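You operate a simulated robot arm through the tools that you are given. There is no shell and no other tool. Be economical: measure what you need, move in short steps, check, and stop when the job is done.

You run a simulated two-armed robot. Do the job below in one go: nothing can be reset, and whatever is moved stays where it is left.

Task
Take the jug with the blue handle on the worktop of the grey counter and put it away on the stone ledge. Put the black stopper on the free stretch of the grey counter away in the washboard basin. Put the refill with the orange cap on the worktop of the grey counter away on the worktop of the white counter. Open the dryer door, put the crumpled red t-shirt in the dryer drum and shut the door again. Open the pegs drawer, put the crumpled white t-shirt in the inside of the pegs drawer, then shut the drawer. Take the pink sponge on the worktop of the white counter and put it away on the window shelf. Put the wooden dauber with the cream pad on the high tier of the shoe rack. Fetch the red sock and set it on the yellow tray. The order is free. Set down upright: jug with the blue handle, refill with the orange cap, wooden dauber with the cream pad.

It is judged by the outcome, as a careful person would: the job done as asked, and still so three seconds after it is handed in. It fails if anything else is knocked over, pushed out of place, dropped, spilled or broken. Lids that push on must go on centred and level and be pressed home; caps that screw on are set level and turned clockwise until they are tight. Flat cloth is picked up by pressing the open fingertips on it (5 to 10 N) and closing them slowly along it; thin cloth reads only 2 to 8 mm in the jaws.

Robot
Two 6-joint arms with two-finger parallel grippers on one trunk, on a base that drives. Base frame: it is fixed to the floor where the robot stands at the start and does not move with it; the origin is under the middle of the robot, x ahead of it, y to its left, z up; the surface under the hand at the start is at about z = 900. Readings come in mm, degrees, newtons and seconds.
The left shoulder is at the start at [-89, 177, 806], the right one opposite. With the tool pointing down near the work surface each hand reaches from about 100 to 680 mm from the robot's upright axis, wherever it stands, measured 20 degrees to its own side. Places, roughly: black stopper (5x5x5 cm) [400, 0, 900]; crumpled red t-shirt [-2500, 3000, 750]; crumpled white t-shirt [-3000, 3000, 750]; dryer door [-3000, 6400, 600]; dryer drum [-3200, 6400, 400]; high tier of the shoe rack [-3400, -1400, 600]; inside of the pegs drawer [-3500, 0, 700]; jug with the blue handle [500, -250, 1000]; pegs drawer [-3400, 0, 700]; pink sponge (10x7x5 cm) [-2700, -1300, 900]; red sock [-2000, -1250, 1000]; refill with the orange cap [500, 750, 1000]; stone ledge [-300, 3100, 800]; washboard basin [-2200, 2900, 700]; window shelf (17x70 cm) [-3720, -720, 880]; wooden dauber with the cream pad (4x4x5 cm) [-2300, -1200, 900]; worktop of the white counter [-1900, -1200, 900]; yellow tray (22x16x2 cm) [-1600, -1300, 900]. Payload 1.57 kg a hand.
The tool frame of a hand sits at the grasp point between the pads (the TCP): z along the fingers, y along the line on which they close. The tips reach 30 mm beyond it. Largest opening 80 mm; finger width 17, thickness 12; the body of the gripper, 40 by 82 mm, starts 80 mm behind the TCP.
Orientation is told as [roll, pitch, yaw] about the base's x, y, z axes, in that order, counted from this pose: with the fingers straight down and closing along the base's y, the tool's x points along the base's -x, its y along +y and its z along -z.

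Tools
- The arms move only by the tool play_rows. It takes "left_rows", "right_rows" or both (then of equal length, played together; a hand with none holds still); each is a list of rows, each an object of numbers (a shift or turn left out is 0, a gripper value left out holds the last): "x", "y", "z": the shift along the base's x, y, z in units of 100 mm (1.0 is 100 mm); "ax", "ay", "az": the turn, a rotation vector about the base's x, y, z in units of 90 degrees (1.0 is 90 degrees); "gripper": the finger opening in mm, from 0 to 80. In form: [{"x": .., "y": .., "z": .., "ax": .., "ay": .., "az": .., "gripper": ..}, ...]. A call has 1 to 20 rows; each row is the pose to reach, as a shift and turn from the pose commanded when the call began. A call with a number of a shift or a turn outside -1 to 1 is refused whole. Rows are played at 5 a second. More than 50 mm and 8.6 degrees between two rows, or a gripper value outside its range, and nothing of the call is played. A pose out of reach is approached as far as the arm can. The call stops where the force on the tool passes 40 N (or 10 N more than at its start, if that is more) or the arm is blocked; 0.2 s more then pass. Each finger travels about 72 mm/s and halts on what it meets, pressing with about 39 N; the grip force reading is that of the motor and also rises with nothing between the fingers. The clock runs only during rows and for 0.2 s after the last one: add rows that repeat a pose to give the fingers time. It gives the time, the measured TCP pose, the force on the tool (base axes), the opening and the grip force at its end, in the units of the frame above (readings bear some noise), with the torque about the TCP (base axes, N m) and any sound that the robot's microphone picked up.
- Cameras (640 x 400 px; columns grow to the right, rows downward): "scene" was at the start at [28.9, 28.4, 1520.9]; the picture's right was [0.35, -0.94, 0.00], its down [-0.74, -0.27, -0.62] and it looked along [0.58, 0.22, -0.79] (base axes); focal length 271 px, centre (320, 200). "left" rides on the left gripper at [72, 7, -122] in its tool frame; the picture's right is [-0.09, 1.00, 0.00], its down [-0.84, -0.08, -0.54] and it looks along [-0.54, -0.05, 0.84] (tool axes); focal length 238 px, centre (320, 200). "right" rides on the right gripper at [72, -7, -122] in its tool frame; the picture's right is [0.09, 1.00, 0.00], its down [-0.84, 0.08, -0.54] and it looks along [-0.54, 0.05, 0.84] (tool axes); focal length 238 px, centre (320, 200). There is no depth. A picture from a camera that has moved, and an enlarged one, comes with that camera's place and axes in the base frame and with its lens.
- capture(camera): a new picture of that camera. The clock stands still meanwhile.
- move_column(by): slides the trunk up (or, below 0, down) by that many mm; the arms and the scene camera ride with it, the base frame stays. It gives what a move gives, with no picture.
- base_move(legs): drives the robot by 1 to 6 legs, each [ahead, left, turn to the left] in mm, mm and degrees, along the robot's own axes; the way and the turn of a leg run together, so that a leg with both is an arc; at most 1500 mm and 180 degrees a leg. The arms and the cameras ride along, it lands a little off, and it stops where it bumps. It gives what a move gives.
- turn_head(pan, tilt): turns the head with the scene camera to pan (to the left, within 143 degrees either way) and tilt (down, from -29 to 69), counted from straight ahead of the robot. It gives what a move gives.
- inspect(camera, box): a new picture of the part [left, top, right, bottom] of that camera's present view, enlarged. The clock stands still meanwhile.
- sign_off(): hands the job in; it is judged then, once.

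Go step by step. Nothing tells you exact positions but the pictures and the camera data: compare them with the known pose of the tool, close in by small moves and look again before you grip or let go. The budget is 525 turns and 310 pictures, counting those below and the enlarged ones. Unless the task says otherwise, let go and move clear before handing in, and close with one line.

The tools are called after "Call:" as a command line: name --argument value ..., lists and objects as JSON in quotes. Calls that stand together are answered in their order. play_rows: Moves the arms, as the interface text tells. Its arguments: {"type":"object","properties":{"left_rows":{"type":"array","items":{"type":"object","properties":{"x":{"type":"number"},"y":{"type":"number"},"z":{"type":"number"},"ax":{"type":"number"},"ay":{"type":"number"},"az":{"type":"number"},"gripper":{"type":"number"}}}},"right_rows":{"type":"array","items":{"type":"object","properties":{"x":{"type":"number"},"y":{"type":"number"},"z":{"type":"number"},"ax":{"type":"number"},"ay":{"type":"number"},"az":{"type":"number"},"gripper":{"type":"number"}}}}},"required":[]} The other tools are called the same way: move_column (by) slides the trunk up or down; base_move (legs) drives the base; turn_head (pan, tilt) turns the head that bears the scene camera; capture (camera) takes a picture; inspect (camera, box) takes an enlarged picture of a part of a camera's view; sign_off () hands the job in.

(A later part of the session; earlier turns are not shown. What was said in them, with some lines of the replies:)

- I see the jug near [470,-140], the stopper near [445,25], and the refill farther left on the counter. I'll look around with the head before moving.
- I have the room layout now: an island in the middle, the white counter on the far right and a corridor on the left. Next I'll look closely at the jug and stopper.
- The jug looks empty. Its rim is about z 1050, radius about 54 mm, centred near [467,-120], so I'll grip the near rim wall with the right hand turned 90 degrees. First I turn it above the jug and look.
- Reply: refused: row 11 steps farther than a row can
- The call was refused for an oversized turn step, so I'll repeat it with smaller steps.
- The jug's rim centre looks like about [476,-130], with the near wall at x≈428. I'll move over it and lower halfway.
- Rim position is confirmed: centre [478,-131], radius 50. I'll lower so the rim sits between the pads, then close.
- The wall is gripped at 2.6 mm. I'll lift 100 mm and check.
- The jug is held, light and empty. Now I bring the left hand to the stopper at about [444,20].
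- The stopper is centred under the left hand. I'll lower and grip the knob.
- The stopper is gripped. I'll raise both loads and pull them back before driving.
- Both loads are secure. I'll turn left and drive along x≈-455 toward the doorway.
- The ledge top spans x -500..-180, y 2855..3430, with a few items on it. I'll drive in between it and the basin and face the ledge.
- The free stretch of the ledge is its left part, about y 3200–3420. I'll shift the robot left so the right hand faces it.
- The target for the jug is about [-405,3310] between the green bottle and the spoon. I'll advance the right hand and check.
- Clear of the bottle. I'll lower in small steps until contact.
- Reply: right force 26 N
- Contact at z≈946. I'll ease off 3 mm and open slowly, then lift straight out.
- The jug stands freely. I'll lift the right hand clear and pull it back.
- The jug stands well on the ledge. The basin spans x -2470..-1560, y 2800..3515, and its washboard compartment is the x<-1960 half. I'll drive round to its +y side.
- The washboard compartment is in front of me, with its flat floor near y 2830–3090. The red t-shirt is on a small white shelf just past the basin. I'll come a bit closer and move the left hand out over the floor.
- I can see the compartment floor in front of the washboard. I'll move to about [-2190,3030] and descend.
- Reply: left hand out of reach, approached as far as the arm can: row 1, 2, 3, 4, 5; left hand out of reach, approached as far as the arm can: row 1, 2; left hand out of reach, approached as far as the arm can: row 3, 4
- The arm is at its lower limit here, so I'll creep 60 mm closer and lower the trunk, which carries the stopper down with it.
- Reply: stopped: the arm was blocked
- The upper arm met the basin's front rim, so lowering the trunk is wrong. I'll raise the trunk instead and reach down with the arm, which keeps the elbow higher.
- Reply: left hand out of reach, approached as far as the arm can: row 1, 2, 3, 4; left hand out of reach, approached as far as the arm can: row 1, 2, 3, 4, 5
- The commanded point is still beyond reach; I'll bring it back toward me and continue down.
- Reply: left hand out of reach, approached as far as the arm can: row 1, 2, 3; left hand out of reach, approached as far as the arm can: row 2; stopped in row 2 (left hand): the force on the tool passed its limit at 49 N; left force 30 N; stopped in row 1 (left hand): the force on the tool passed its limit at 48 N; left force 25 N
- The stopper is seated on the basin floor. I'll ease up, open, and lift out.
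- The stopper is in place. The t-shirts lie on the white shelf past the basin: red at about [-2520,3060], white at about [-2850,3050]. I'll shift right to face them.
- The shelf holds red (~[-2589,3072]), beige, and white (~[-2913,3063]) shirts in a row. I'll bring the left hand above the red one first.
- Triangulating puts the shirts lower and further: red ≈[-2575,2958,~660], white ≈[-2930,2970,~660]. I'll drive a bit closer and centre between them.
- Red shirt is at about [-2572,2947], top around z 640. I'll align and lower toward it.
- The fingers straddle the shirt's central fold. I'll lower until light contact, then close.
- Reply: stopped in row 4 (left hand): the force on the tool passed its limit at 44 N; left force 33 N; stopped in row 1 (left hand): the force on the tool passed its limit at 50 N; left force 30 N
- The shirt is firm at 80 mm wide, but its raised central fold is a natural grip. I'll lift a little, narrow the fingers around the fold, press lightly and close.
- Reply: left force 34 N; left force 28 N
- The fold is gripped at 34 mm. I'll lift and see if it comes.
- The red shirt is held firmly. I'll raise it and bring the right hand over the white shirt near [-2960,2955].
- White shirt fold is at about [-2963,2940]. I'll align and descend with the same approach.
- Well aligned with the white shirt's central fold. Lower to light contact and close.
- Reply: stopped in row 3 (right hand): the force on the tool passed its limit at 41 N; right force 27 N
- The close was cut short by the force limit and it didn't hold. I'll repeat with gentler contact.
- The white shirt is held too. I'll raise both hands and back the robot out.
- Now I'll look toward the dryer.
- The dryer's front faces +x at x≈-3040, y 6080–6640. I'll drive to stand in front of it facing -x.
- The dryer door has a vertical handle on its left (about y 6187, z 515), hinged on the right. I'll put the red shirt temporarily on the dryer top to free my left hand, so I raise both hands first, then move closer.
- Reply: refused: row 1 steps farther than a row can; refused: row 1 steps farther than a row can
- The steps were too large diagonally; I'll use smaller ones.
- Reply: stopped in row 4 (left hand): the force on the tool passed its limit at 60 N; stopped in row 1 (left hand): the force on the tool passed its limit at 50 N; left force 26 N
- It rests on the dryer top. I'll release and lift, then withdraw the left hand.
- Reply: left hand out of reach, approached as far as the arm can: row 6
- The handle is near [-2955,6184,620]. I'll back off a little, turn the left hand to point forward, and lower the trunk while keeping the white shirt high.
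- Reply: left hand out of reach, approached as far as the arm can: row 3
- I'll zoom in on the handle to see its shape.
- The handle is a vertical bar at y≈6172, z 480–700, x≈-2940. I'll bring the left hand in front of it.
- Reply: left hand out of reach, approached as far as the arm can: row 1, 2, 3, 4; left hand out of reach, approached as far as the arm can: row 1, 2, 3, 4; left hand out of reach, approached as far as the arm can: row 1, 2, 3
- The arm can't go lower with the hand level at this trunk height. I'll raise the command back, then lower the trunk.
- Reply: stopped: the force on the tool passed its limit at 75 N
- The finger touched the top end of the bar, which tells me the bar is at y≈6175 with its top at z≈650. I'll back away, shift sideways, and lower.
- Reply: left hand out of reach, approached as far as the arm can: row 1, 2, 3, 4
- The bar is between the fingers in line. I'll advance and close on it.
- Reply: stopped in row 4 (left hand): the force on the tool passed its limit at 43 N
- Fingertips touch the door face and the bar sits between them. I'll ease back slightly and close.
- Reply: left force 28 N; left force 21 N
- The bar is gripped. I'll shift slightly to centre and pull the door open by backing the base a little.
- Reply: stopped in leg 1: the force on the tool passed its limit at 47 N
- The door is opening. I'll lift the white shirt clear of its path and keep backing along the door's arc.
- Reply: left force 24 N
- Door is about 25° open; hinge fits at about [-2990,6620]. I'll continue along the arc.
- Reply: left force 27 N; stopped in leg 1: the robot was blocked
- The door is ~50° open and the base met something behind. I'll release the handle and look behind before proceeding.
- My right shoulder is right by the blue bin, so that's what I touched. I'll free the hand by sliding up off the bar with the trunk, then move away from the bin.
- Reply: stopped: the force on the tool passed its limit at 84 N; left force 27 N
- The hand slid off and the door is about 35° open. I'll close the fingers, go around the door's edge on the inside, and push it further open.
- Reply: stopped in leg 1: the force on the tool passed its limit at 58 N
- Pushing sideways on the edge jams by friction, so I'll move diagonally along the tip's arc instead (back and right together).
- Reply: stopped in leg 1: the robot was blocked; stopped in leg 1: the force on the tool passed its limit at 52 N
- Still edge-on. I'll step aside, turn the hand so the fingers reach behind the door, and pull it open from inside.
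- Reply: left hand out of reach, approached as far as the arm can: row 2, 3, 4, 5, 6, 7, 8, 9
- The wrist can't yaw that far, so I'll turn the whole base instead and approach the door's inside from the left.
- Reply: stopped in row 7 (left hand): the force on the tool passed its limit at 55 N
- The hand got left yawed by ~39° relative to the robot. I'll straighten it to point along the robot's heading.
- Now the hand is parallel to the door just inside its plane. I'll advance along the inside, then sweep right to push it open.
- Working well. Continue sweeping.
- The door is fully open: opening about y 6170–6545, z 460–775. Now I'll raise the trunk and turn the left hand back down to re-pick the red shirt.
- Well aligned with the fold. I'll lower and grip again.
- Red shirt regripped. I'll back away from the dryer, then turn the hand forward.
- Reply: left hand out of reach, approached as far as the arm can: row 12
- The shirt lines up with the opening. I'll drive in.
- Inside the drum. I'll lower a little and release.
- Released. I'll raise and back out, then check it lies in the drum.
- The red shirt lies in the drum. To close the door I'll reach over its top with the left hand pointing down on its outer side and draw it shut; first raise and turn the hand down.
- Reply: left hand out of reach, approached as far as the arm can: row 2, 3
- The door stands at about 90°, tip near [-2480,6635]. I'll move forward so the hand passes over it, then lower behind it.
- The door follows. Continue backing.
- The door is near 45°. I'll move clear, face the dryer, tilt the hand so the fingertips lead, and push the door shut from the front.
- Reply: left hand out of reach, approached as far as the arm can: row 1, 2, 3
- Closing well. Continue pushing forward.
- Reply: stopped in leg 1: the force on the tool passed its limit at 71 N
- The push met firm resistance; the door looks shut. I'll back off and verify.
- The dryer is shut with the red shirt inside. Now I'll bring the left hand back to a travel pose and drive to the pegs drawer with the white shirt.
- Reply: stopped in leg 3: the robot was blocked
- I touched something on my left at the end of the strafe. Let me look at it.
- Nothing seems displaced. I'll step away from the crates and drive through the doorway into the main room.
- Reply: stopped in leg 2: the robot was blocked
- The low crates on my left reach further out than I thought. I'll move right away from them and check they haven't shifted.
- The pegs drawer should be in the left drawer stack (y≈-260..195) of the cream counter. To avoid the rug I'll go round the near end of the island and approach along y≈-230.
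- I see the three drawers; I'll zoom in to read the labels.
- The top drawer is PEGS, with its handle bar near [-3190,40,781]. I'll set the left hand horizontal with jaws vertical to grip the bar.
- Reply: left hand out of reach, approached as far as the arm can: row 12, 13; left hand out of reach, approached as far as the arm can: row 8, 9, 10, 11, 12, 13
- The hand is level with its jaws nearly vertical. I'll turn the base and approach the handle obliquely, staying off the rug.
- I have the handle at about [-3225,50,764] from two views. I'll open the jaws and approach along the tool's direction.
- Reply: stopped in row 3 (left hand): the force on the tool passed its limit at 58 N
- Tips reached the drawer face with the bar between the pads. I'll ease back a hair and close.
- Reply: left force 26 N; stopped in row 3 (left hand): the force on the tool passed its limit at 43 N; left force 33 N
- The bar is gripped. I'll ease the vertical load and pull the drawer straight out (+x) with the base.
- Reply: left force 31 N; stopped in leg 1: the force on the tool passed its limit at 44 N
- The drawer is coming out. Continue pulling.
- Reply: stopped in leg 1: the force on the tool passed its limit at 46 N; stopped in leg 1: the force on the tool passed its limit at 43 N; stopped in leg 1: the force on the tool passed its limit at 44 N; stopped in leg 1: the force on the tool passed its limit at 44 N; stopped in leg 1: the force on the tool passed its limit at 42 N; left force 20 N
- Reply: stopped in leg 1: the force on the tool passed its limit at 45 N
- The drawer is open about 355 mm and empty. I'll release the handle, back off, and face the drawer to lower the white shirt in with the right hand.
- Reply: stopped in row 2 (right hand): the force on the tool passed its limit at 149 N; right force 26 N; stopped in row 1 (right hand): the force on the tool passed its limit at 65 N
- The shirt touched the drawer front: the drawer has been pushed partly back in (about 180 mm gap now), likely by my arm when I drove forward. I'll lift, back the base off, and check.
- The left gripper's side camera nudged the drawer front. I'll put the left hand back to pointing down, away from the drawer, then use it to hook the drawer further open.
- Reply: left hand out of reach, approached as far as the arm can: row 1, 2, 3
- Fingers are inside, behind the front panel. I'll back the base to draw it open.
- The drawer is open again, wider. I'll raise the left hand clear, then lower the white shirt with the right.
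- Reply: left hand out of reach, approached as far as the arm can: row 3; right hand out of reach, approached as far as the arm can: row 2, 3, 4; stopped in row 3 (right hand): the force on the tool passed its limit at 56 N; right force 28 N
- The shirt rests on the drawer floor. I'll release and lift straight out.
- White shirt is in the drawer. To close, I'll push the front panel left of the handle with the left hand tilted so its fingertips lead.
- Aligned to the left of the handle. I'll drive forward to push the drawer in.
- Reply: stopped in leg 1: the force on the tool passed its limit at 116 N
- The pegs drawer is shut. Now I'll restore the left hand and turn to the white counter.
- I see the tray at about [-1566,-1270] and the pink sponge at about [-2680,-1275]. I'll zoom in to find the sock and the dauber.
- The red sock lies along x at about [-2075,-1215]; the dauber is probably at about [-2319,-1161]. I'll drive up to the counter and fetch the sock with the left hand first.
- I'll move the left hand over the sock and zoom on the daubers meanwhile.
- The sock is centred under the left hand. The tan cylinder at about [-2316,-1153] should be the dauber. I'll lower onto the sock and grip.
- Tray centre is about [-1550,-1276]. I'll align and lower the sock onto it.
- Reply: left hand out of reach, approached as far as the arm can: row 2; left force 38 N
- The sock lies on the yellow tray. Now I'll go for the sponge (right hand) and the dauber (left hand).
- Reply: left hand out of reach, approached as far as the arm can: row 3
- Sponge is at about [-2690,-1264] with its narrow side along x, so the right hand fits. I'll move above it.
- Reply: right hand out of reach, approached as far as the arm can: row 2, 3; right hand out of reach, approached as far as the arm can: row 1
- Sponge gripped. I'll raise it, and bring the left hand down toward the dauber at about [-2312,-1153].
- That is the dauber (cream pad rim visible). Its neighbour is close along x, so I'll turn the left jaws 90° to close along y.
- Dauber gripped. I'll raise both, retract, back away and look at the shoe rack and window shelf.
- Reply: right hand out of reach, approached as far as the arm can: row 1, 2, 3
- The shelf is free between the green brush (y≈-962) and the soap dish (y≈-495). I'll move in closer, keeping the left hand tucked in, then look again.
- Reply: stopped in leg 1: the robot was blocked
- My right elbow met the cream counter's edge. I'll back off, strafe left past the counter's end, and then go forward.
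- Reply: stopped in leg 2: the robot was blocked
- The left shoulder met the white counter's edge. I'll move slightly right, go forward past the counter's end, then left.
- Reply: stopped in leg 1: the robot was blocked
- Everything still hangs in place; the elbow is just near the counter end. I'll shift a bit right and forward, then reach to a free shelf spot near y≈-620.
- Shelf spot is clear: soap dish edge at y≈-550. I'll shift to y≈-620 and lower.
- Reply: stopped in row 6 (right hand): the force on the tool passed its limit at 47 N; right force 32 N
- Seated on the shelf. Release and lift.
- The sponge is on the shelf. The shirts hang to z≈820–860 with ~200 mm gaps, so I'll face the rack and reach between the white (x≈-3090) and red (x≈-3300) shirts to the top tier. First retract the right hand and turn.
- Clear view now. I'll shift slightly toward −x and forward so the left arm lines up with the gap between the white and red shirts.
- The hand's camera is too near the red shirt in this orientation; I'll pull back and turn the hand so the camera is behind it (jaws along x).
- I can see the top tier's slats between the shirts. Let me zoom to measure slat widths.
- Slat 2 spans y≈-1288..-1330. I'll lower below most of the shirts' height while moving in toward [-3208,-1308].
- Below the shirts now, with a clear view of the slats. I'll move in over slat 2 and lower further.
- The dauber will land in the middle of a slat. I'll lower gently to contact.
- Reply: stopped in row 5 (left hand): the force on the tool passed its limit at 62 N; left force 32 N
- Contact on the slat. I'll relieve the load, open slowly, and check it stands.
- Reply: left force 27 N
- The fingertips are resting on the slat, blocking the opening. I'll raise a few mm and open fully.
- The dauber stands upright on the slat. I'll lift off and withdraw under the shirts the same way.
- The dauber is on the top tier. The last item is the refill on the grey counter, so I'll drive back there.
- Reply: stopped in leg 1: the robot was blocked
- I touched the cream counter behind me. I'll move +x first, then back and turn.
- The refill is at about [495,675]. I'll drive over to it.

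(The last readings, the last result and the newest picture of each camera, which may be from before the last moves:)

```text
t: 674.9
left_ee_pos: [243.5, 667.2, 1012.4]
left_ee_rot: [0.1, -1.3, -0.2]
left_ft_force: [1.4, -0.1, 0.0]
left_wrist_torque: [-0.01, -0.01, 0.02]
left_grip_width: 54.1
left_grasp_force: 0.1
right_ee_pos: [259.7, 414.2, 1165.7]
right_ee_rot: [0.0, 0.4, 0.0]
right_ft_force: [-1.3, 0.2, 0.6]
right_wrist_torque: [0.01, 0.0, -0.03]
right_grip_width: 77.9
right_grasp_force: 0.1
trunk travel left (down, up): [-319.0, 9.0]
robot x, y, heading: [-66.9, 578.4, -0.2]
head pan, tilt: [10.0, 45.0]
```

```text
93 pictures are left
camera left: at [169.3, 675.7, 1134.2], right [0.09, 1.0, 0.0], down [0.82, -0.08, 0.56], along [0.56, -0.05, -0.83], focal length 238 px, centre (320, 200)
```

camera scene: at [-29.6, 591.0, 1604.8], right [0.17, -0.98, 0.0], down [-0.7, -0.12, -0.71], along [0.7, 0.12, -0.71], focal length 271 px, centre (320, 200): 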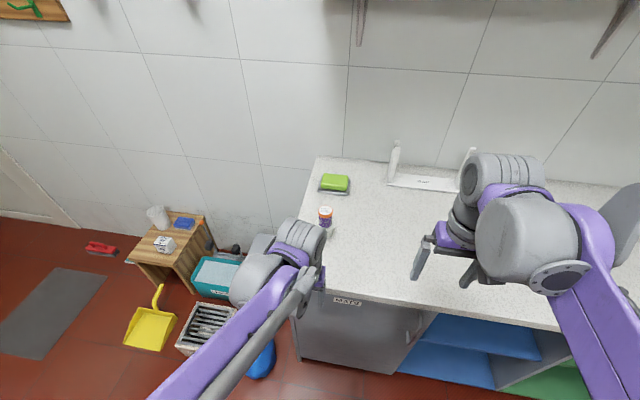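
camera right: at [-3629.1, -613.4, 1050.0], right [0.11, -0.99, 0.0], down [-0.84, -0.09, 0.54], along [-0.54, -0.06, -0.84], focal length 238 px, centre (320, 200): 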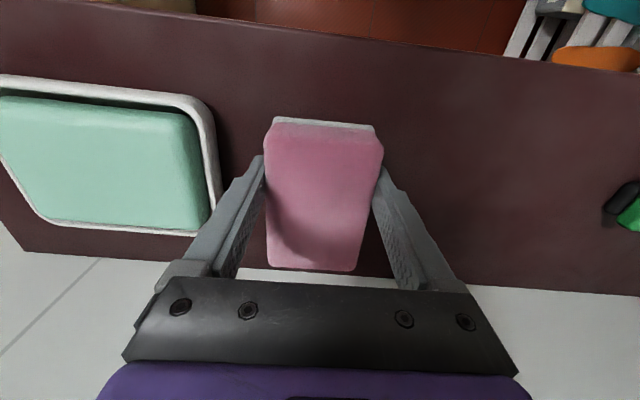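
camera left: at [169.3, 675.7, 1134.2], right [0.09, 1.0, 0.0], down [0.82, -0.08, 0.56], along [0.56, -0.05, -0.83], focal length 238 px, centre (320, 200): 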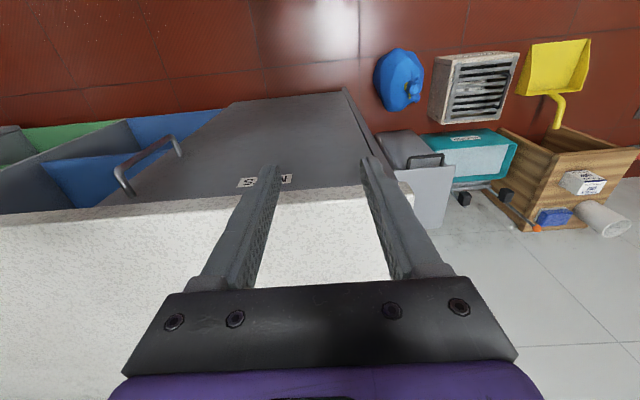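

Call:
inspect --camera "scene" --box '[270, 160, 390, 260]'

Call:
play_rows --left_rows '[{"z": 0.4, "gripper": 80}, {"z": 0.8}, {"z": 1.0}, {"z": 1.0, "x": 0.4}, {"z": 1.0, "x": 0.8}, {"z": 1.0, "x": 1.0}]'

Call:
capture --camera "left"

```text
4.00 times, centred on (330, 210) of scene
camera zoom: at [-29.6, 591.0, 1604.8], right [0.17, -0.98, 0.0], down [-0.7, -0.12, -0.71], along [0.7, 0.12, -0.71], focal length 1083 px, centre (280, 160)
```

zoom: 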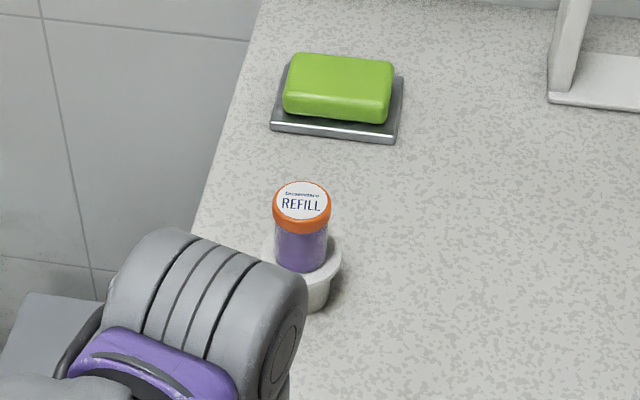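

```text
t: 676.3
left_ee_pos: [344.7, 668.3, 1112.1]
left_ee_rot: [0.2, -1.2, -0.3]
left_ft_force: [0.0, -0.2, -0.4]
left_wrist_torque: [-0.03, -0.01, 0.01]
left_grip_width: 79.9
left_grasp_force: 0.0
right_ee_pos: [258.8, 414.4, 1164.8]
right_ee_rot: [0.0, 0.5, 0.0]
right_ft_force: [-0.1, -0.7, -0.2]
right_wrist_torque: [0.01, -0.01, 0.04]
right_grip_width: 77.8
right_grasp_force: 0.0
trunk travel left (down, up): [-319.0, 9.0]
robot x, y, heading: [-67.6, 577.5, -0.1]
head pan, tilt: [10.0, 45.0]
```

```text
91 pictures are left
camera left: at [269.8, 676.9, 1232.3], right [0.09, 1.0, 0.0], down [0.82, -0.08, 0.56], along [0.56, -0.05, -0.83], focal length 238 px, centre (320, 200)
```

left: 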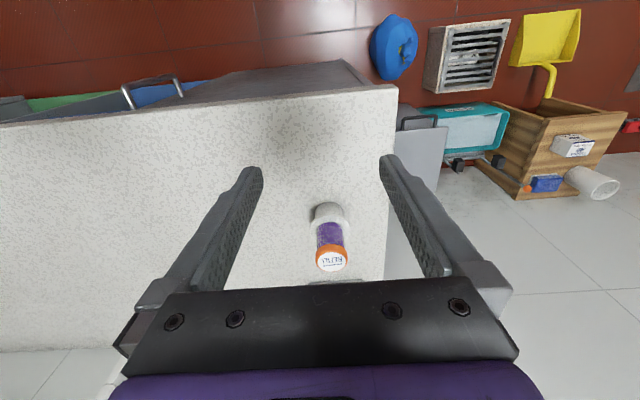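

The refill stands in a white holder cup, with its cap top at about [515,669,1010]. I'll move above it and grip the body just under the cap.

Call:
play_rows --left_rows '[{"x": 0.4}, {"x": 0.8}, {"x": 1.0}]'

Call:
play_rows --left_rows '[{"x": 0.4}, {"x": 0.7}, {"x": 0.7, "z": -0.2}, {"x": 0.7, "z": -0.4}, {"x": 0.7, "z": -0.4}]'

Call:
capture --camera "left"

Call:
capture --camera "scene"

```text
t: 677.1
left_ee_pos: [441.4, 669.3, 1113.0]
left_ee_rot: [0.1, -1.3, -0.3]
left_ft_force: [0.6, 0.0, -0.2]
left_wrist_torque: [0.01, -0.01, 0.01]
left_grip_width: 79.8
left_grasp_force: 0.0
right_ee_pos: [259.8, 415.4, 1165.0]
right_ee_rot: [0.0, 0.4, 0.1]
right_ft_force: [0.5, 0.2, -0.8]
right_wrist_torque: [0.01, 0.0, 0.01]
right_grip_width: 78.3
right_grasp_force: 0.0
trunk travel left (down, up): [-319.0, 9.0]
robot x, y, heading: [-66.6, 573.6, -0.1]
head pan, tilt: [10.0, 45.0]
```

```text
t: 678.3
left_ee_pos: [512.8, 667.4, 1072.2]
left_ee_rot: [0.1, -1.3, -0.2]
left_ft_force: [0.8, 0.5, 0.2]
left_wrist_torque: [-0.02, 0.03, 0.02]
left_grip_width: 79.8
left_grasp_force: 0.1
right_ee_pos: [259.7, 413.7, 1165.9]
right_ee_rot: [0.0, 0.4, 0.0]
right_ft_force: [0.4, 0.5, -0.6]
right_wrist_torque: [0.03, -0.02, -0.03]
right_grip_width: 78.0
right_grasp_force: 0.0
trunk travel left (down, up): [-319.0, 9.0]
robot x, y, heading: [-63.7, 574.9, -0.1]
head pan, tilt: [10.0, 45.0]
```

```text
90 pictures are left
camera left: at [439.1, 675.3, 1193.4], right [0.09, 1.0, 0.0], down [0.82, -0.08, 0.56], along [0.56, -0.05, -0.83], focal length 238 px, centre (320, 200)
```

left: 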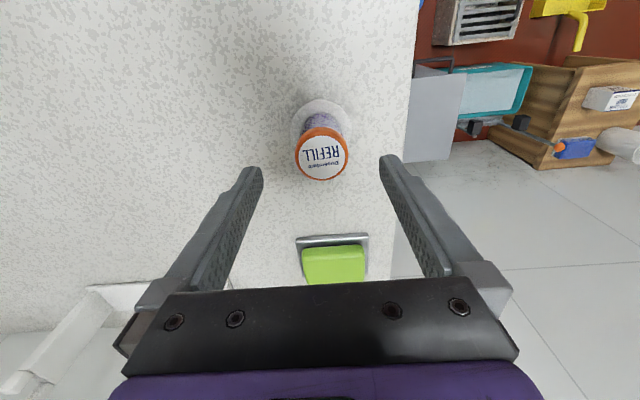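

```text
89 pictures are left
camera scene: at [-29.8, 591.0, 1604.8], right [0.17, -0.99, 0.0], down [-0.7, -0.12, -0.71], along [0.7, 0.12, -0.71], focal length 271 px, centre (320, 200)
```

scene: 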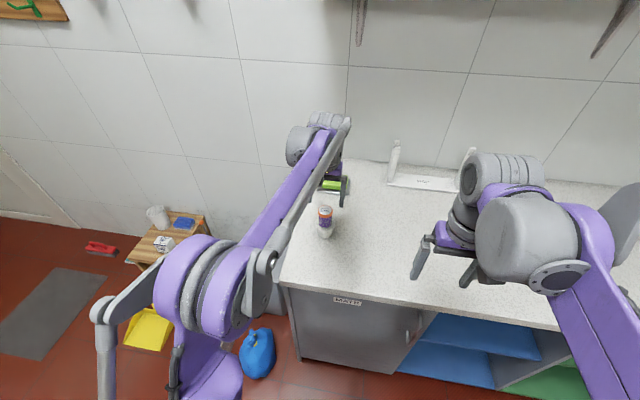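

Call:
play_rows --left_rows '[{"x": 0.07, "z": -0.3}, {"x": 0.07, "z": -0.7}, {"x": 0.07, "z": -1.0}, {"x": 0.07, "z": -1.0}]'

Call:
capture --camera "left"

Call:
inspect --camera "scene" --box '[260, 160, 400, 280]'

```text
t: 679.3
left_ee_pos: [518.8, 667.0, 971.5]
left_ee_rot: [0.1, -1.2, -0.3]
left_ft_force: [0.0, 0.1, 0.0]
left_wrist_torque: [0.03, 0.01, 0.01]
left_grip_width: 80.2
left_grasp_force: 0.0
right_ee_pos: [259.7, 413.8, 1165.4]
right_ee_rot: [0.0, 0.4, -0.1]
right_ft_force: [-0.7, 0.4, -0.5]
right_wrist_torque: [0.04, -0.03, 0.04]
right_grip_width: 78.0
right_grasp_force: 0.0
trunk travel left (down, up): [-319.0, 9.0]
robot x, y, heading: [-66.8, 578.0, -0.0]
head pan, tilt: [10.0, 45.0]
```

```text
88 pictures are left
camera left: at [446.3, 675.3, 1092.1], right [0.09, 1.0, 0.0], down [0.82, -0.08, 0.56], along [0.56, -0.05, -0.83], focal length 238 px, centre (320, 200)
```

left: 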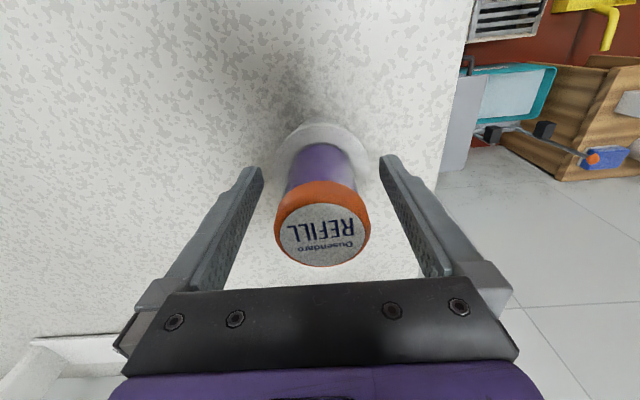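

```text
3.33 times, centred on (330, 220) of scene
camera zoom: at [-29.7, 591.0, 1604.8], right [0.17, -0.99, 0.0], down [-0.7, -0.12, -0.71], along [0.7, 0.12, -0.71], focal length 902 px, centre (287, 133)
```

zoom: 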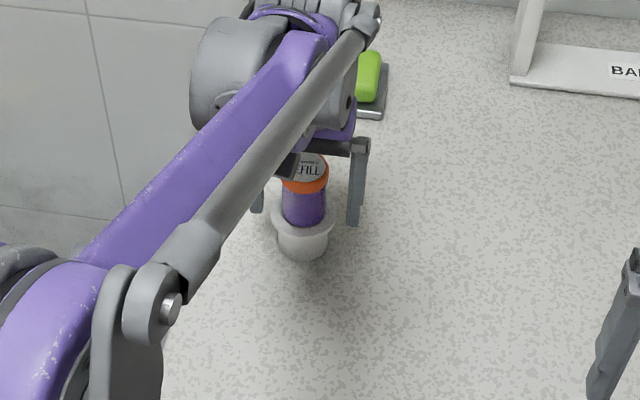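

The jaws straddle the refill well. I'll close gently and lift straight up a little to see whether the cup stays.

Call:
play_rows --left_rows '[{"gripper": 65}, {"gripper": 55}, {"gripper": 45}, {"gripper": 38}, {"gripper": 30}, {"gripper": 30}]'

Call:
play_rows --left_rows '[{"z": 0.1}, {"z": 0.2}, {"z": 0.3}, {"z": 0.3}]'

Call:
capture --camera "left"

Call:
inspect --camera "scene" --box '[260, 160, 400, 280]'

```text
t: 680.7
left_ee_pos: [519.9, 667.0, 971.4]
left_ee_rot: [0.1, -1.3, -0.1]
left_ft_force: [0.3, 0.0, 0.2]
left_wrist_torque: [0.01, -0.01, 0.03]
left_grip_width: 62.4
left_grasp_force: 38.7
right_ee_pos: [259.8, 414.3, 1164.8]
right_ee_rot: [0.0, 0.4, -0.1]
right_ft_force: [-0.4, 0.0, 0.2]
right_wrist_torque: [-0.03, -0.01, -0.01]
right_grip_width: 78.1
right_grasp_force: 0.0
trunk travel left (down, up): [-319.0, 9.0]
robot x, y, heading: [-64.6, 575.6, -0.0]
head pan, tilt: [10.0, 45.0]
```

```text
t: 681.7
left_ee_pos: [519.8, 667.5, 1002.6]
left_ee_rot: [0.2, -1.2, -0.2]
left_ft_force: [0.4, 0.0, -0.4]
left_wrist_torque: [0.0, -0.02, -0.01]
left_grip_width: 62.3
left_grasp_force: 38.8
right_ee_pos: [259.9, 413.4, 1163.8]
right_ee_rot: [0.0, 0.4, 0.0]
right_ft_force: [-0.2, 0.3, 0.1]
right_wrist_torque: [-0.02, 0.02, 0.03]
right_grip_width: 78.0
right_grasp_force: 0.1
trunk travel left (down, up): [-319.0, 9.0]
robot x, y, heading: [-67.0, 576.8, -0.1]
head pan, tilt: [10.0, 45.0]
```

```text
86 pictures are left
camera left: at [446.7, 675.6, 1123.8], right [0.09, 1.0, 0.0], down [0.82, -0.08, 0.56], along [0.56, -0.05, -0.83], focal length 238 px, centre (320, 200)
```

left: 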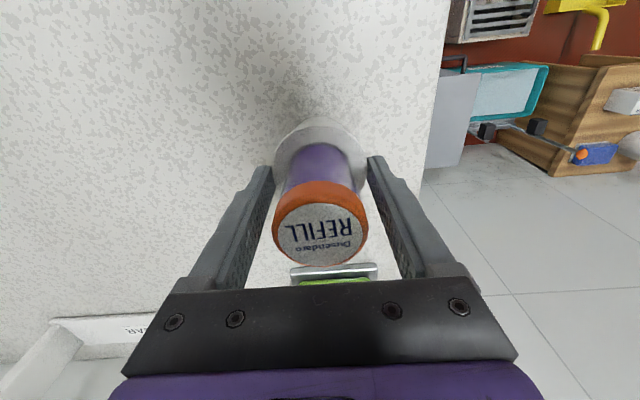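

```text
3.33 times, centred on (330, 220) of scene
camera zoom: at [-29.5, 591.0, 1604.8], right [0.17, -0.99, 0.0], down [-0.7, -0.12, -0.71], along [0.7, 0.12, -0.71], focal length 902 px, centre (287, 133)
```

zoom: 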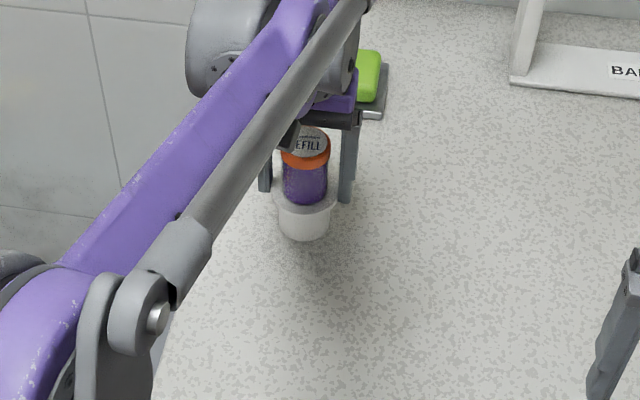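

I gripped the cup's rim, so both rose together. I'll set it back down and grip only the refill, higher up, to see whether the cup is separate.

Call:
play_rows --left_rows '[{"z": -0.15}, {"z": -0.27}, {"z": -0.3}, {"z": -0.31}, {"z": -0.31}]'

Call:
play_rows --left_rows '[{"gripper": 66}, {"gripper": 75}, {"gripper": 78}, {"z": 0.1}, {"z": 0.22}, {"z": 0.22}]'

Call:
capture --camera "left"

```text
t: 682.9
left_ee_pos: [519.6, 668.4, 971.7]
left_ee_rot: [0.0, -1.3, -0.3]
left_ft_force: [0.0, 0.8, -1.5]
left_wrist_torque: [-0.02, -0.01, -0.01]
left_grip_width: 62.3
left_grasp_force: 38.6
right_ee_pos: [259.8, 414.8, 1165.7]
right_ee_rot: [0.0, 0.4, 0.1]
right_ft_force: [-0.5, -0.8, 0.5]
right_wrist_torque: [0.0, 0.0, 0.0]
right_grip_width: 78.0
right_grasp_force: 0.0
trunk travel left (down, up): [-319.0, 9.0]
robot x, y, heading: [-65.8, 577.2, 0.0]
head pan, tilt: [10.0, 45.0]
```

```text
t: 684.3
left_ee_pos: [519.4, 666.3, 996.4]
left_ee_rot: [0.1, -1.3, -0.2]
left_ft_force: [0.2, -0.4, -0.7]
left_wrist_torque: [0.02, -0.01, 0.01]
left_grip_width: 78.0
left_grasp_force: 0.0
right_ee_pos: [258.6, 413.7, 1164.4]
right_ee_rot: [0.1, 0.4, 0.0]
right_ft_force: [-0.1, 0.5, 0.7]
right_wrist_torque: [0.04, -0.02, -0.01]
right_grip_width: 78.0
right_grasp_force: 0.1
trunk travel left (down, up): [-319.0, 9.0]
robot x, y, heading: [-66.0, 573.1, -0.0]
head pan, tilt: [10.0, 45.0]
```

```text
84 pictures are left
camera left: at [445.3, 675.7, 1116.2], right [0.09, 1.0, 0.0], down [0.82, -0.08, 0.56], along [0.56, -0.05, -0.83], focal length 238 px, centre (320, 200)
```

left: 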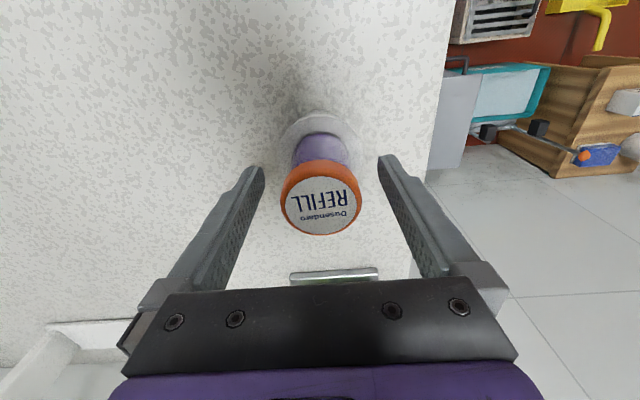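

Call:
play_rows --left_rows '[{"gripper": 65}, {"gripper": 55}, {"gripper": 45}, {"gripper": 38}, {"gripper": 30}, {"gripper": 30}]'

Call:
play_rows --left_rows '[{"z": 0.1}, {"z": 0.2}, {"z": 0.3}, {"z": 0.3}]'

Call:
capture --camera "left"

Call:
inspect --camera "scene" --box '[260, 160, 400, 280]'

```text
t: 685.7
left_ee_pos: [519.1, 667.9, 994.3]
left_ee_rot: [0.1, -1.3, -0.2]
left_ft_force: [0.1, 0.1, 0.8]
left_wrist_torque: [-0.1, -0.01, 0.01]
left_grip_width: 43.5
left_grasp_force: 38.5
right_ee_pos: [258.4, 415.1, 1165.4]
right_ee_rot: [0.0, 0.5, 0.0]
right_ft_force: [0.4, -0.2, 0.9]
right_wrist_torque: [0.02, 0.01, -0.01]
right_grip_width: 78.0
right_grasp_force: 0.1
trunk travel left (down, up): [-319.0, 9.0]
robot x, y, heading: [-65.2, 576.2, -0.2]
head pan, tilt: [10.0, 45.0]
```

```text
t: 686.7
left_ee_pos: [520.7, 666.8, 1024.0]
left_ee_rot: [0.1, -1.3, -0.2]
left_ft_force: [0.2, -0.1, -0.1]
left_wrist_torque: [0.02, 0.01, 0.0]
left_grip_width: 42.9
left_grasp_force: 38.5
right_ee_pos: [258.9, 413.6, 1164.6]
right_ee_rot: [0.0, 0.4, 0.1]
right_ft_force: [0.5, -1.1, -1.2]
right_wrist_torque: [-0.01, -0.01, 0.0]
right_grip_width: 77.9
right_grasp_force: 0.0
trunk travel left (down, up): [-319.0, 9.0]
robot x, y, heading: [-63.4, 575.0, -0.3]
head pan, tilt: [10.0, 45.0]
```

```text
83 pictures are left
camera left: at [445.7, 675.2, 1145.6], right [0.09, 1.0, 0.0], down [0.82, -0.08, 0.56], along [0.56, -0.05, -0.83], focal length 238 px, centre (320, 200)
```

left: 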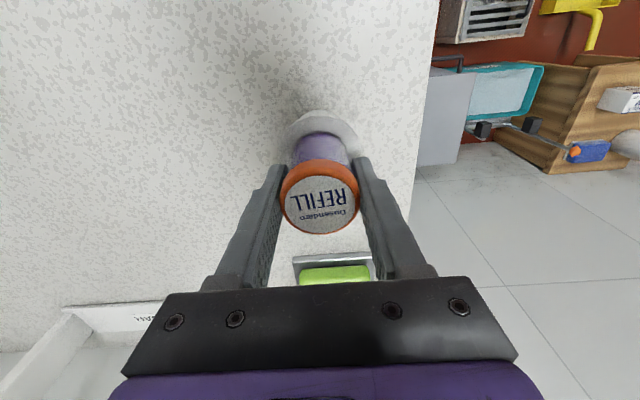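

```text
3.33 times, centred on (330, 220) of scene
camera zoom: at [-29.5, 591.0, 1604.8], right [0.17, -0.99, 0.0], down [-0.7, -0.12, -0.71], along [0.7, 0.12, -0.71], focal length 902 px, centre (287, 133)
```

zoom: 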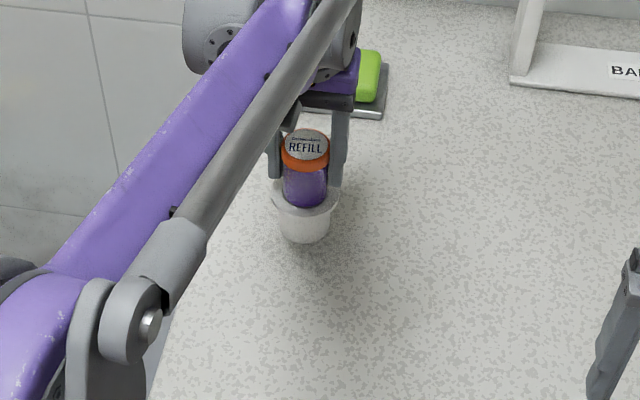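

The cup comes with it, so it's one item. I'll raise it, pull in, and drive to the white counter.

Call:
play_rows --left_rows '[{"z": 0.3}, {"z": 0.6}, {"z": 0.9}, {"z": 0.9, "x": -0.4}, {"z": 0.9, "x": -0.8}, {"z": 0.9, "x": -1.0}]'

Call:
play_rows --left_rows '[{"x": -0.3, "z": 0.1}, {"x": -0.6, "z": 0.2}, {"x": -0.6, "z": 0.2}]'

Call:
base_move --legs '[[-430, 0, 0], [0, -870, 0], [0, 0, -90], [0, -1490, 0]]'

Call:
turn_head --pan 0 --tilt 42

Call:
capture --camera "scene"

```text
t: 688.1
left_ee_pos: [420.1, 667.6, 1114.9]
left_ee_rot: [0.1, -1.3, -0.2]
left_ft_force: [-0.4, -0.1, 0.3]
left_wrist_torque: [0.01, 0.0, -0.02]
left_grip_width: 43.1
left_grasp_force: 39.0
right_ee_pos: [260.0, 414.1, 1165.6]
right_ee_rot: [-0.1, 0.4, 0.0]
right_ft_force: [-0.1, 0.8, -0.7]
right_wrist_torque: [-0.01, 0.02, -0.02]
right_grip_width: 78.1
right_grasp_force: 0.1
trunk travel left (down, up): [-319.0, 9.0]
robot x, y, heading: [-64.4, 575.8, -0.5]
head pan, tilt: [10.0, 45.0]
```

```text
t: 688.9
left_ee_pos: [361.5, 667.5, 1136.4]
left_ee_rot: [0.1, -1.2, -0.2]
left_ft_force: [-0.4, -0.6, 0.0]
left_wrist_torque: [-0.01, 0.04, 0.01]
left_grip_width: 43.1
left_grasp_force: 39.2
right_ee_pos: [260.9, 414.4, 1165.1]
right_ee_rot: [0.1, 0.4, 0.0]
right_ft_force: [0.2, 0.4, 1.1]
right_wrist_torque: [-0.01, -0.01, -0.02]
right_grip_width: 78.0
right_grasp_force: 0.1
trunk travel left (down, up): [-319.0, 9.0]
robot x, y, heading: [-65.3, 577.2, 0.2]
head pan, tilt: [10.0, 45.0]
```

```text
t: 715.6
left_ee_pos: [-1874.0, -742.6, 1136.5]
left_ee_rot: [0.1, -1.3, -88.2]
left_ft_force: [0.0, 1.7, 0.3]
left_wrist_torque: [0.0, 0.03, 0.0]
left_grip_width: 43.1
left_grasp_force: 38.8
right_ee_pos: [-2131.3, -648.8, 1165.7]
right_ee_rot: [0.0, 0.4, -88.1]
right_ft_force: [0.1, 0.7, -0.1]
right_wrist_torque: [0.02, -0.03, 0.0]
right_grip_width: 77.9
right_grasp_force: 0.0
trunk travel left (down, up): [-319.0, 9.0]
robot x, y, heading: [-1983.1, -317.1, -88.2]
head pan, tilt: [10.0, 45.0]
```

```text
t: 716.3
left_ee_pos: [-1874.8, -740.8, 1134.9]
left_ee_rot: [0.1, -1.3, -88.2]
left_ft_force: [-0.4, -0.1, -0.8]
left_wrist_torque: [0.04, -0.01, -0.02]
left_grip_width: 43.0
left_grasp_force: 38.8
right_ee_pos: [-2131.6, -650.4, 1164.7]
right_ee_rot: [0.0, 0.4, -87.9]
right_ft_force: [0.3, 0.2, -0.8]
right_wrist_torque: [-0.02, 0.02, 0.01]
right_grip_width: 78.0
right_grasp_force: 0.1
trunk travel left (down, up): [-319.0, 9.0]
robot x, y, heading: [-1979.6, -319.9, -88.4]
head pan, tilt: [0.0, 42.0]
```

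```text
81 pictures are left
camera scene: at [-1982.0, -357.5, 1609.1], right [-1.0, -0.03, 0.0], down [-0.02, 0.67, -0.74], along [0.02, -0.74, -0.67], focal length 271 px, centre (320, 200)
```

scene: 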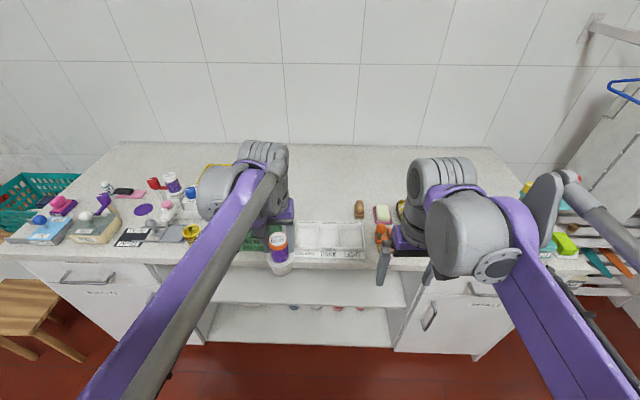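

Call:
base_move --legs '[[290, 0, -1.6]]'

Call:
play_rows --left_rows '[{"y": -0.4, "x": -0.1}, {"y": -0.8, "x": -0.2}, {"y": -1.0, "x": -0.2}]'

Call:
capture --camera "left"

Call:
capture --camera "scene"

```text
t: 718.3
left_ee_pos: [-1879.2, -1029.8, 1135.1]
left_ee_rot: [0.1, -1.3, -89.7]
left_ft_force: [-0.3, 0.1, -0.8]
left_wrist_torque: [-0.02, 0.02, 0.04]
left_grip_width: 42.9
left_grasp_force: 38.9
right_ee_pos: [-2134.7, -931.3, 1165.3]
right_ee_rot: [0.1, 0.3, -89.5]
right_ft_force: [-0.7, 0.6, -0.9]
right_wrist_torque: [-0.01, 0.0, 0.0]
right_grip_width: 78.1
right_grasp_force: 0.0
trunk travel left (down, up): [-319.0, 9.0]
robot x, y, heading: [-1978.7, -604.8, -89.6]
head pan, tilt: [0.0, 42.0]
```

```text
t: 719.1
left_ee_pos: [-1900.8, -1133.3, 1135.1]
left_ee_rot: [0.2, -1.3, -89.6]
left_ft_force: [-0.5, 1.4, 0.3]
left_wrist_torque: [0.02, -0.02, -0.01]
left_grip_width: 42.8
left_grasp_force: 38.6
right_ee_pos: [-2134.8, -931.7, 1165.5]
right_ee_rot: [0.0, 0.5, -89.5]
right_ft_force: [-0.5, -0.1, 0.4]
right_wrist_torque: [-0.01, 0.01, 0.02]
right_grip_width: 78.1
right_grasp_force: 0.1
trunk travel left (down, up): [-319.0, 9.0]
robot x, y, heading: [-1978.0, -600.7, -89.6]
head pan, tilt: [0.0, 42.0]
```

```text
80 pictures are left
camera left: at [-1894.3, -1057.0, 1256.7], right [1.0, -0.09, 0.0], down [-0.07, -0.83, 0.56], along [-0.05, -0.56, -0.83], focal length 238 px, centre (320, 200)
```

left: 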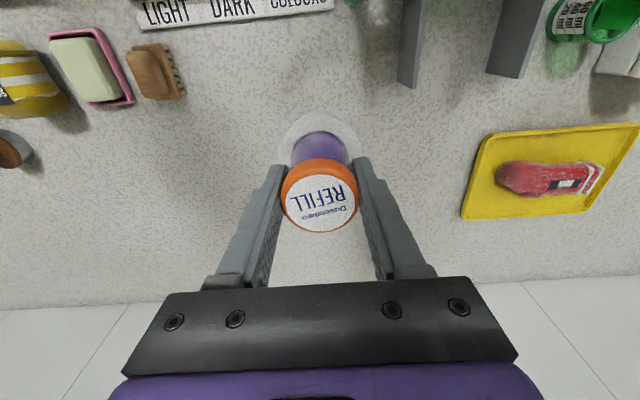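

```text
79 pictures are left
camera scene: at [-1977.3, -644.5, 1609.1], right [-1.0, -0.01, 0.0], down [0.0, 0.67, -0.74], along [0.0, -0.74, -0.67], focal length 271 px, centre (320, 200)
```

scene: 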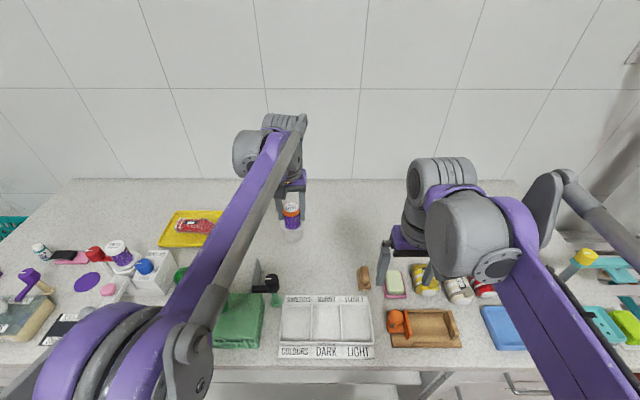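

Clear empty worktop below. I'll move a bit further back and lower.

Call:
play_rows --left_rows '[{"y": -0.35}, {"y": -0.65}, {"y": -0.65, "z": -0.4}, {"y": -0.65, "z": -0.8}, {"y": -0.65, "z": -1.0}]'

Call:
play_rows --left_rows '[{"z": -0.2}, {"z": -0.3}, {"z": -0.35}, {"z": -0.4}, {"z": -0.45}]'

Call:
capture --camera "left"

```text
t: 720.3
left_ee_pos: [-1900.2, -1197.7, 1037.0]
left_ee_rot: [0.1, -1.3, -89.8]
left_ft_force: [0.1, 0.3, -0.4]
left_wrist_torque: [-0.02, -0.01, -0.01]
left_grip_width: 43.2
left_grasp_force: 39.8
right_ee_pos: [-2133.5, -932.2, 1165.9]
right_ee_rot: [0.1, 0.3, -89.6]
right_ft_force: [0.0, 0.2, 0.7]
right_wrist_torque: [0.01, -0.06, -0.02]
right_grip_width: 77.7
right_grasp_force: 0.1
trunk travel left (down, up): [-319.0, 9.0]
robot x, y, heading: [-1973.7, -606.6, -89.5]
head pan, tilt: [0.0, 42.0]
```

```text
t: 721.5
left_ee_pos: [-1900.7, -1195.9, 993.4]
left_ee_rot: [0.0, -1.4, -89.7]
left_ft_force: [-1.3, -1.9, 32.8]
left_wrist_torque: [-0.07, 0.1, -0.03]
left_grip_width: 43.4
left_grasp_force: 39.0
right_ee_pos: [-2134.7, -930.0, 1166.7]
right_ee_rot: [0.1, 0.3, -89.5]
right_ft_force: [-0.7, -0.2, -0.6]
right_wrist_torque: [-0.01, 0.01, 0.03]
right_grip_width: 78.2
right_grasp_force: 0.0
trunk travel left (down, up): [-319.0, 9.0]
robot x, y, heading: [-1976.5, -604.4, -89.6]
head pan, tilt: [0.0, 42.0]
```

```text
78 pictures are left
camera left: at [-1893.2, -1119.0, 1114.1], right [1.0, -0.09, 0.0], down [-0.07, -0.82, 0.56], along [-0.05, -0.56, -0.83], focal length 238 px, centre (320, 200)
```

left: 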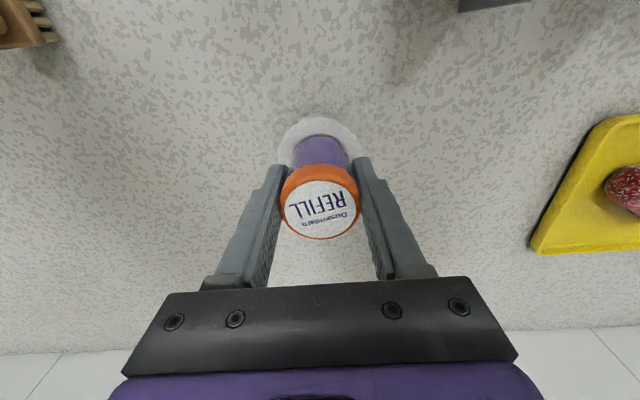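

Seated upright. I'll ease up, open, and lift clear.

Call:
play_rows --left_rows '[{"z": 0.02}, {"z": 0.02, "gripper": 50}, {"z": 0.02, "gripper": 62}, {"z": 0.02, "gripper": 75}, {"z": 0.02, "gripper": 75}, {"z": 0.4}, {"z": 0.8}, {"z": 1.0}]'

Call:
play_rows --left_rows '[{"z": 0.3}, {"z": 0.6, "y": 0.3}, {"z": 0.6, "y": 0.7}, {"z": 0.6, "y": 1.0}]'

Call:
capture --camera "scene"

Call:
capture --camera "left"

```text
t: 723.3
left_ee_pos: [-1902.6, -1196.4, 1090.5]
left_ee_rot: [0.1, -1.3, -89.8]
left_ft_force: [0.3, -0.8, -0.9]
left_wrist_torque: [0.04, 0.01, 0.0]
left_grip_width: 75.0
left_grasp_force: 0.1
right_ee_pos: [-2134.9, -932.0, 1164.7]
right_ee_rot: [-0.1, 0.4, -89.6]
right_ft_force: [-0.9, 0.4, 1.1]
right_wrist_torque: [0.0, -0.02, -0.01]
right_grip_width: 78.2
right_grasp_force: 0.1
trunk travel left (down, up): [-319.0, 9.0]
robot x, y, heading: [-1975.8, -607.8, -89.8]
head pan, tilt: [0.0, 42.0]
```

```text
t: 724.3
left_ee_pos: [-1901.6, -1095.4, 1151.2]
left_ee_rot: [0.1, -1.3, -89.7]
left_ft_force: [-0.2, 1.4, 0.8]
left_wrist_torque: [-0.04, -0.02, 0.01]
left_grip_width: 74.7
left_grasp_force: 0.1
right_ee_pos: [-2135.0, -931.4, 1164.8]
right_ee_rot: [-0.1, 0.4, -89.5]
right_ft_force: [0.3, -0.4, 0.4]
right_wrist_torque: [-0.02, 0.02, 0.0]
right_grip_width: 78.0
right_grasp_force: 0.0
trunk travel left (down, up): [-319.0, 9.0]
robot x, y, heading: [-1975.2, -607.7, -89.7]
head pan, tilt: [0.0, 42.0]
```

```text
77 pictures are left
camera scene: at [-1977.4, -643.4, 1609.1], right [-1.0, -0.01, 0.0], down [0.0, 0.67, -0.74], along [0.0, -0.74, -0.67], focal length 271 px, centre (320, 200)
```

scene: 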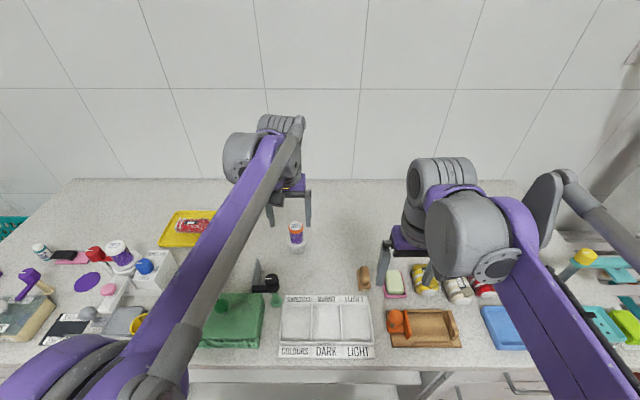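

```text
76 pictures are left
camera left: at [-1894.7, -1019.7, 1271.7], right [1.0, -0.09, 0.0], down [-0.07, -0.82, 0.56], along [-0.05, -0.56, -0.83], focal length 238 px, centre (320, 200)
```

left: 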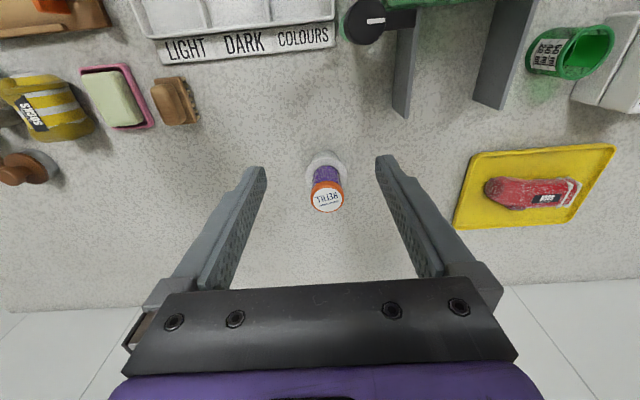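

All eight jobs look done. I'll move clear of the counter and hand in.

Call:
base_move --legs '[[-250, 0, 0]]'

Call:
capture --camera "scene"

```text
t: 726.1
left_ee_pos: [-1901.5, -851.4, 1151.4]
left_ee_rot: [0.0, -1.3, -89.4]
left_ft_force: [0.3, 0.2, 0.4]
left_wrist_torque: [-0.05, 0.03, -0.01]
left_grip_width: 75.3
left_grasp_force: 0.1
right_ee_pos: [-2133.6, -688.5, 1165.4]
right_ee_rot: [0.1, 0.3, -89.1]
right_ft_force: [-0.3, 0.0, 0.3]
right_wrist_torque: [0.02, -0.05, 0.03]
right_grip_width: 77.7
right_grasp_force: 0.1
trunk travel left (down, up): [-319.0, 9.0]
robot x, y, heading: [-1981.5, -361.5, -89.2]
head pan, tilt: [0.0, 42.0]
```

```text
75 pictures are left
camera scene: at [-1979.6, -399.4, 1609.3], right [-1.0, -0.01, 0.0], down [-0.01, 0.67, -0.74], along [0.01, -0.74, -0.67], focal length 271 px, centre (320, 200)
```

scene: 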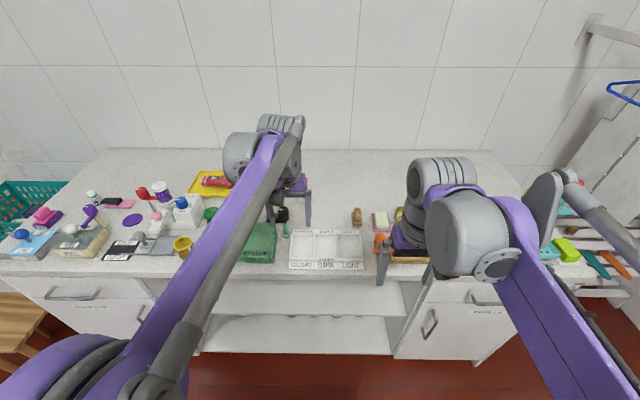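

The hands are clear and everything is in place, so I'm handing the job in.

Call:
sign_off

```text
The job is handed in.
```

I put all eight items where you asked and handed the job in; the dryer door and pegs drawer are both shut, and the jug, refill and dauber are upright. On the way I lightly bumped the blue bin, the black crates and some counter edges, and none of them looked displaced in the pictures.
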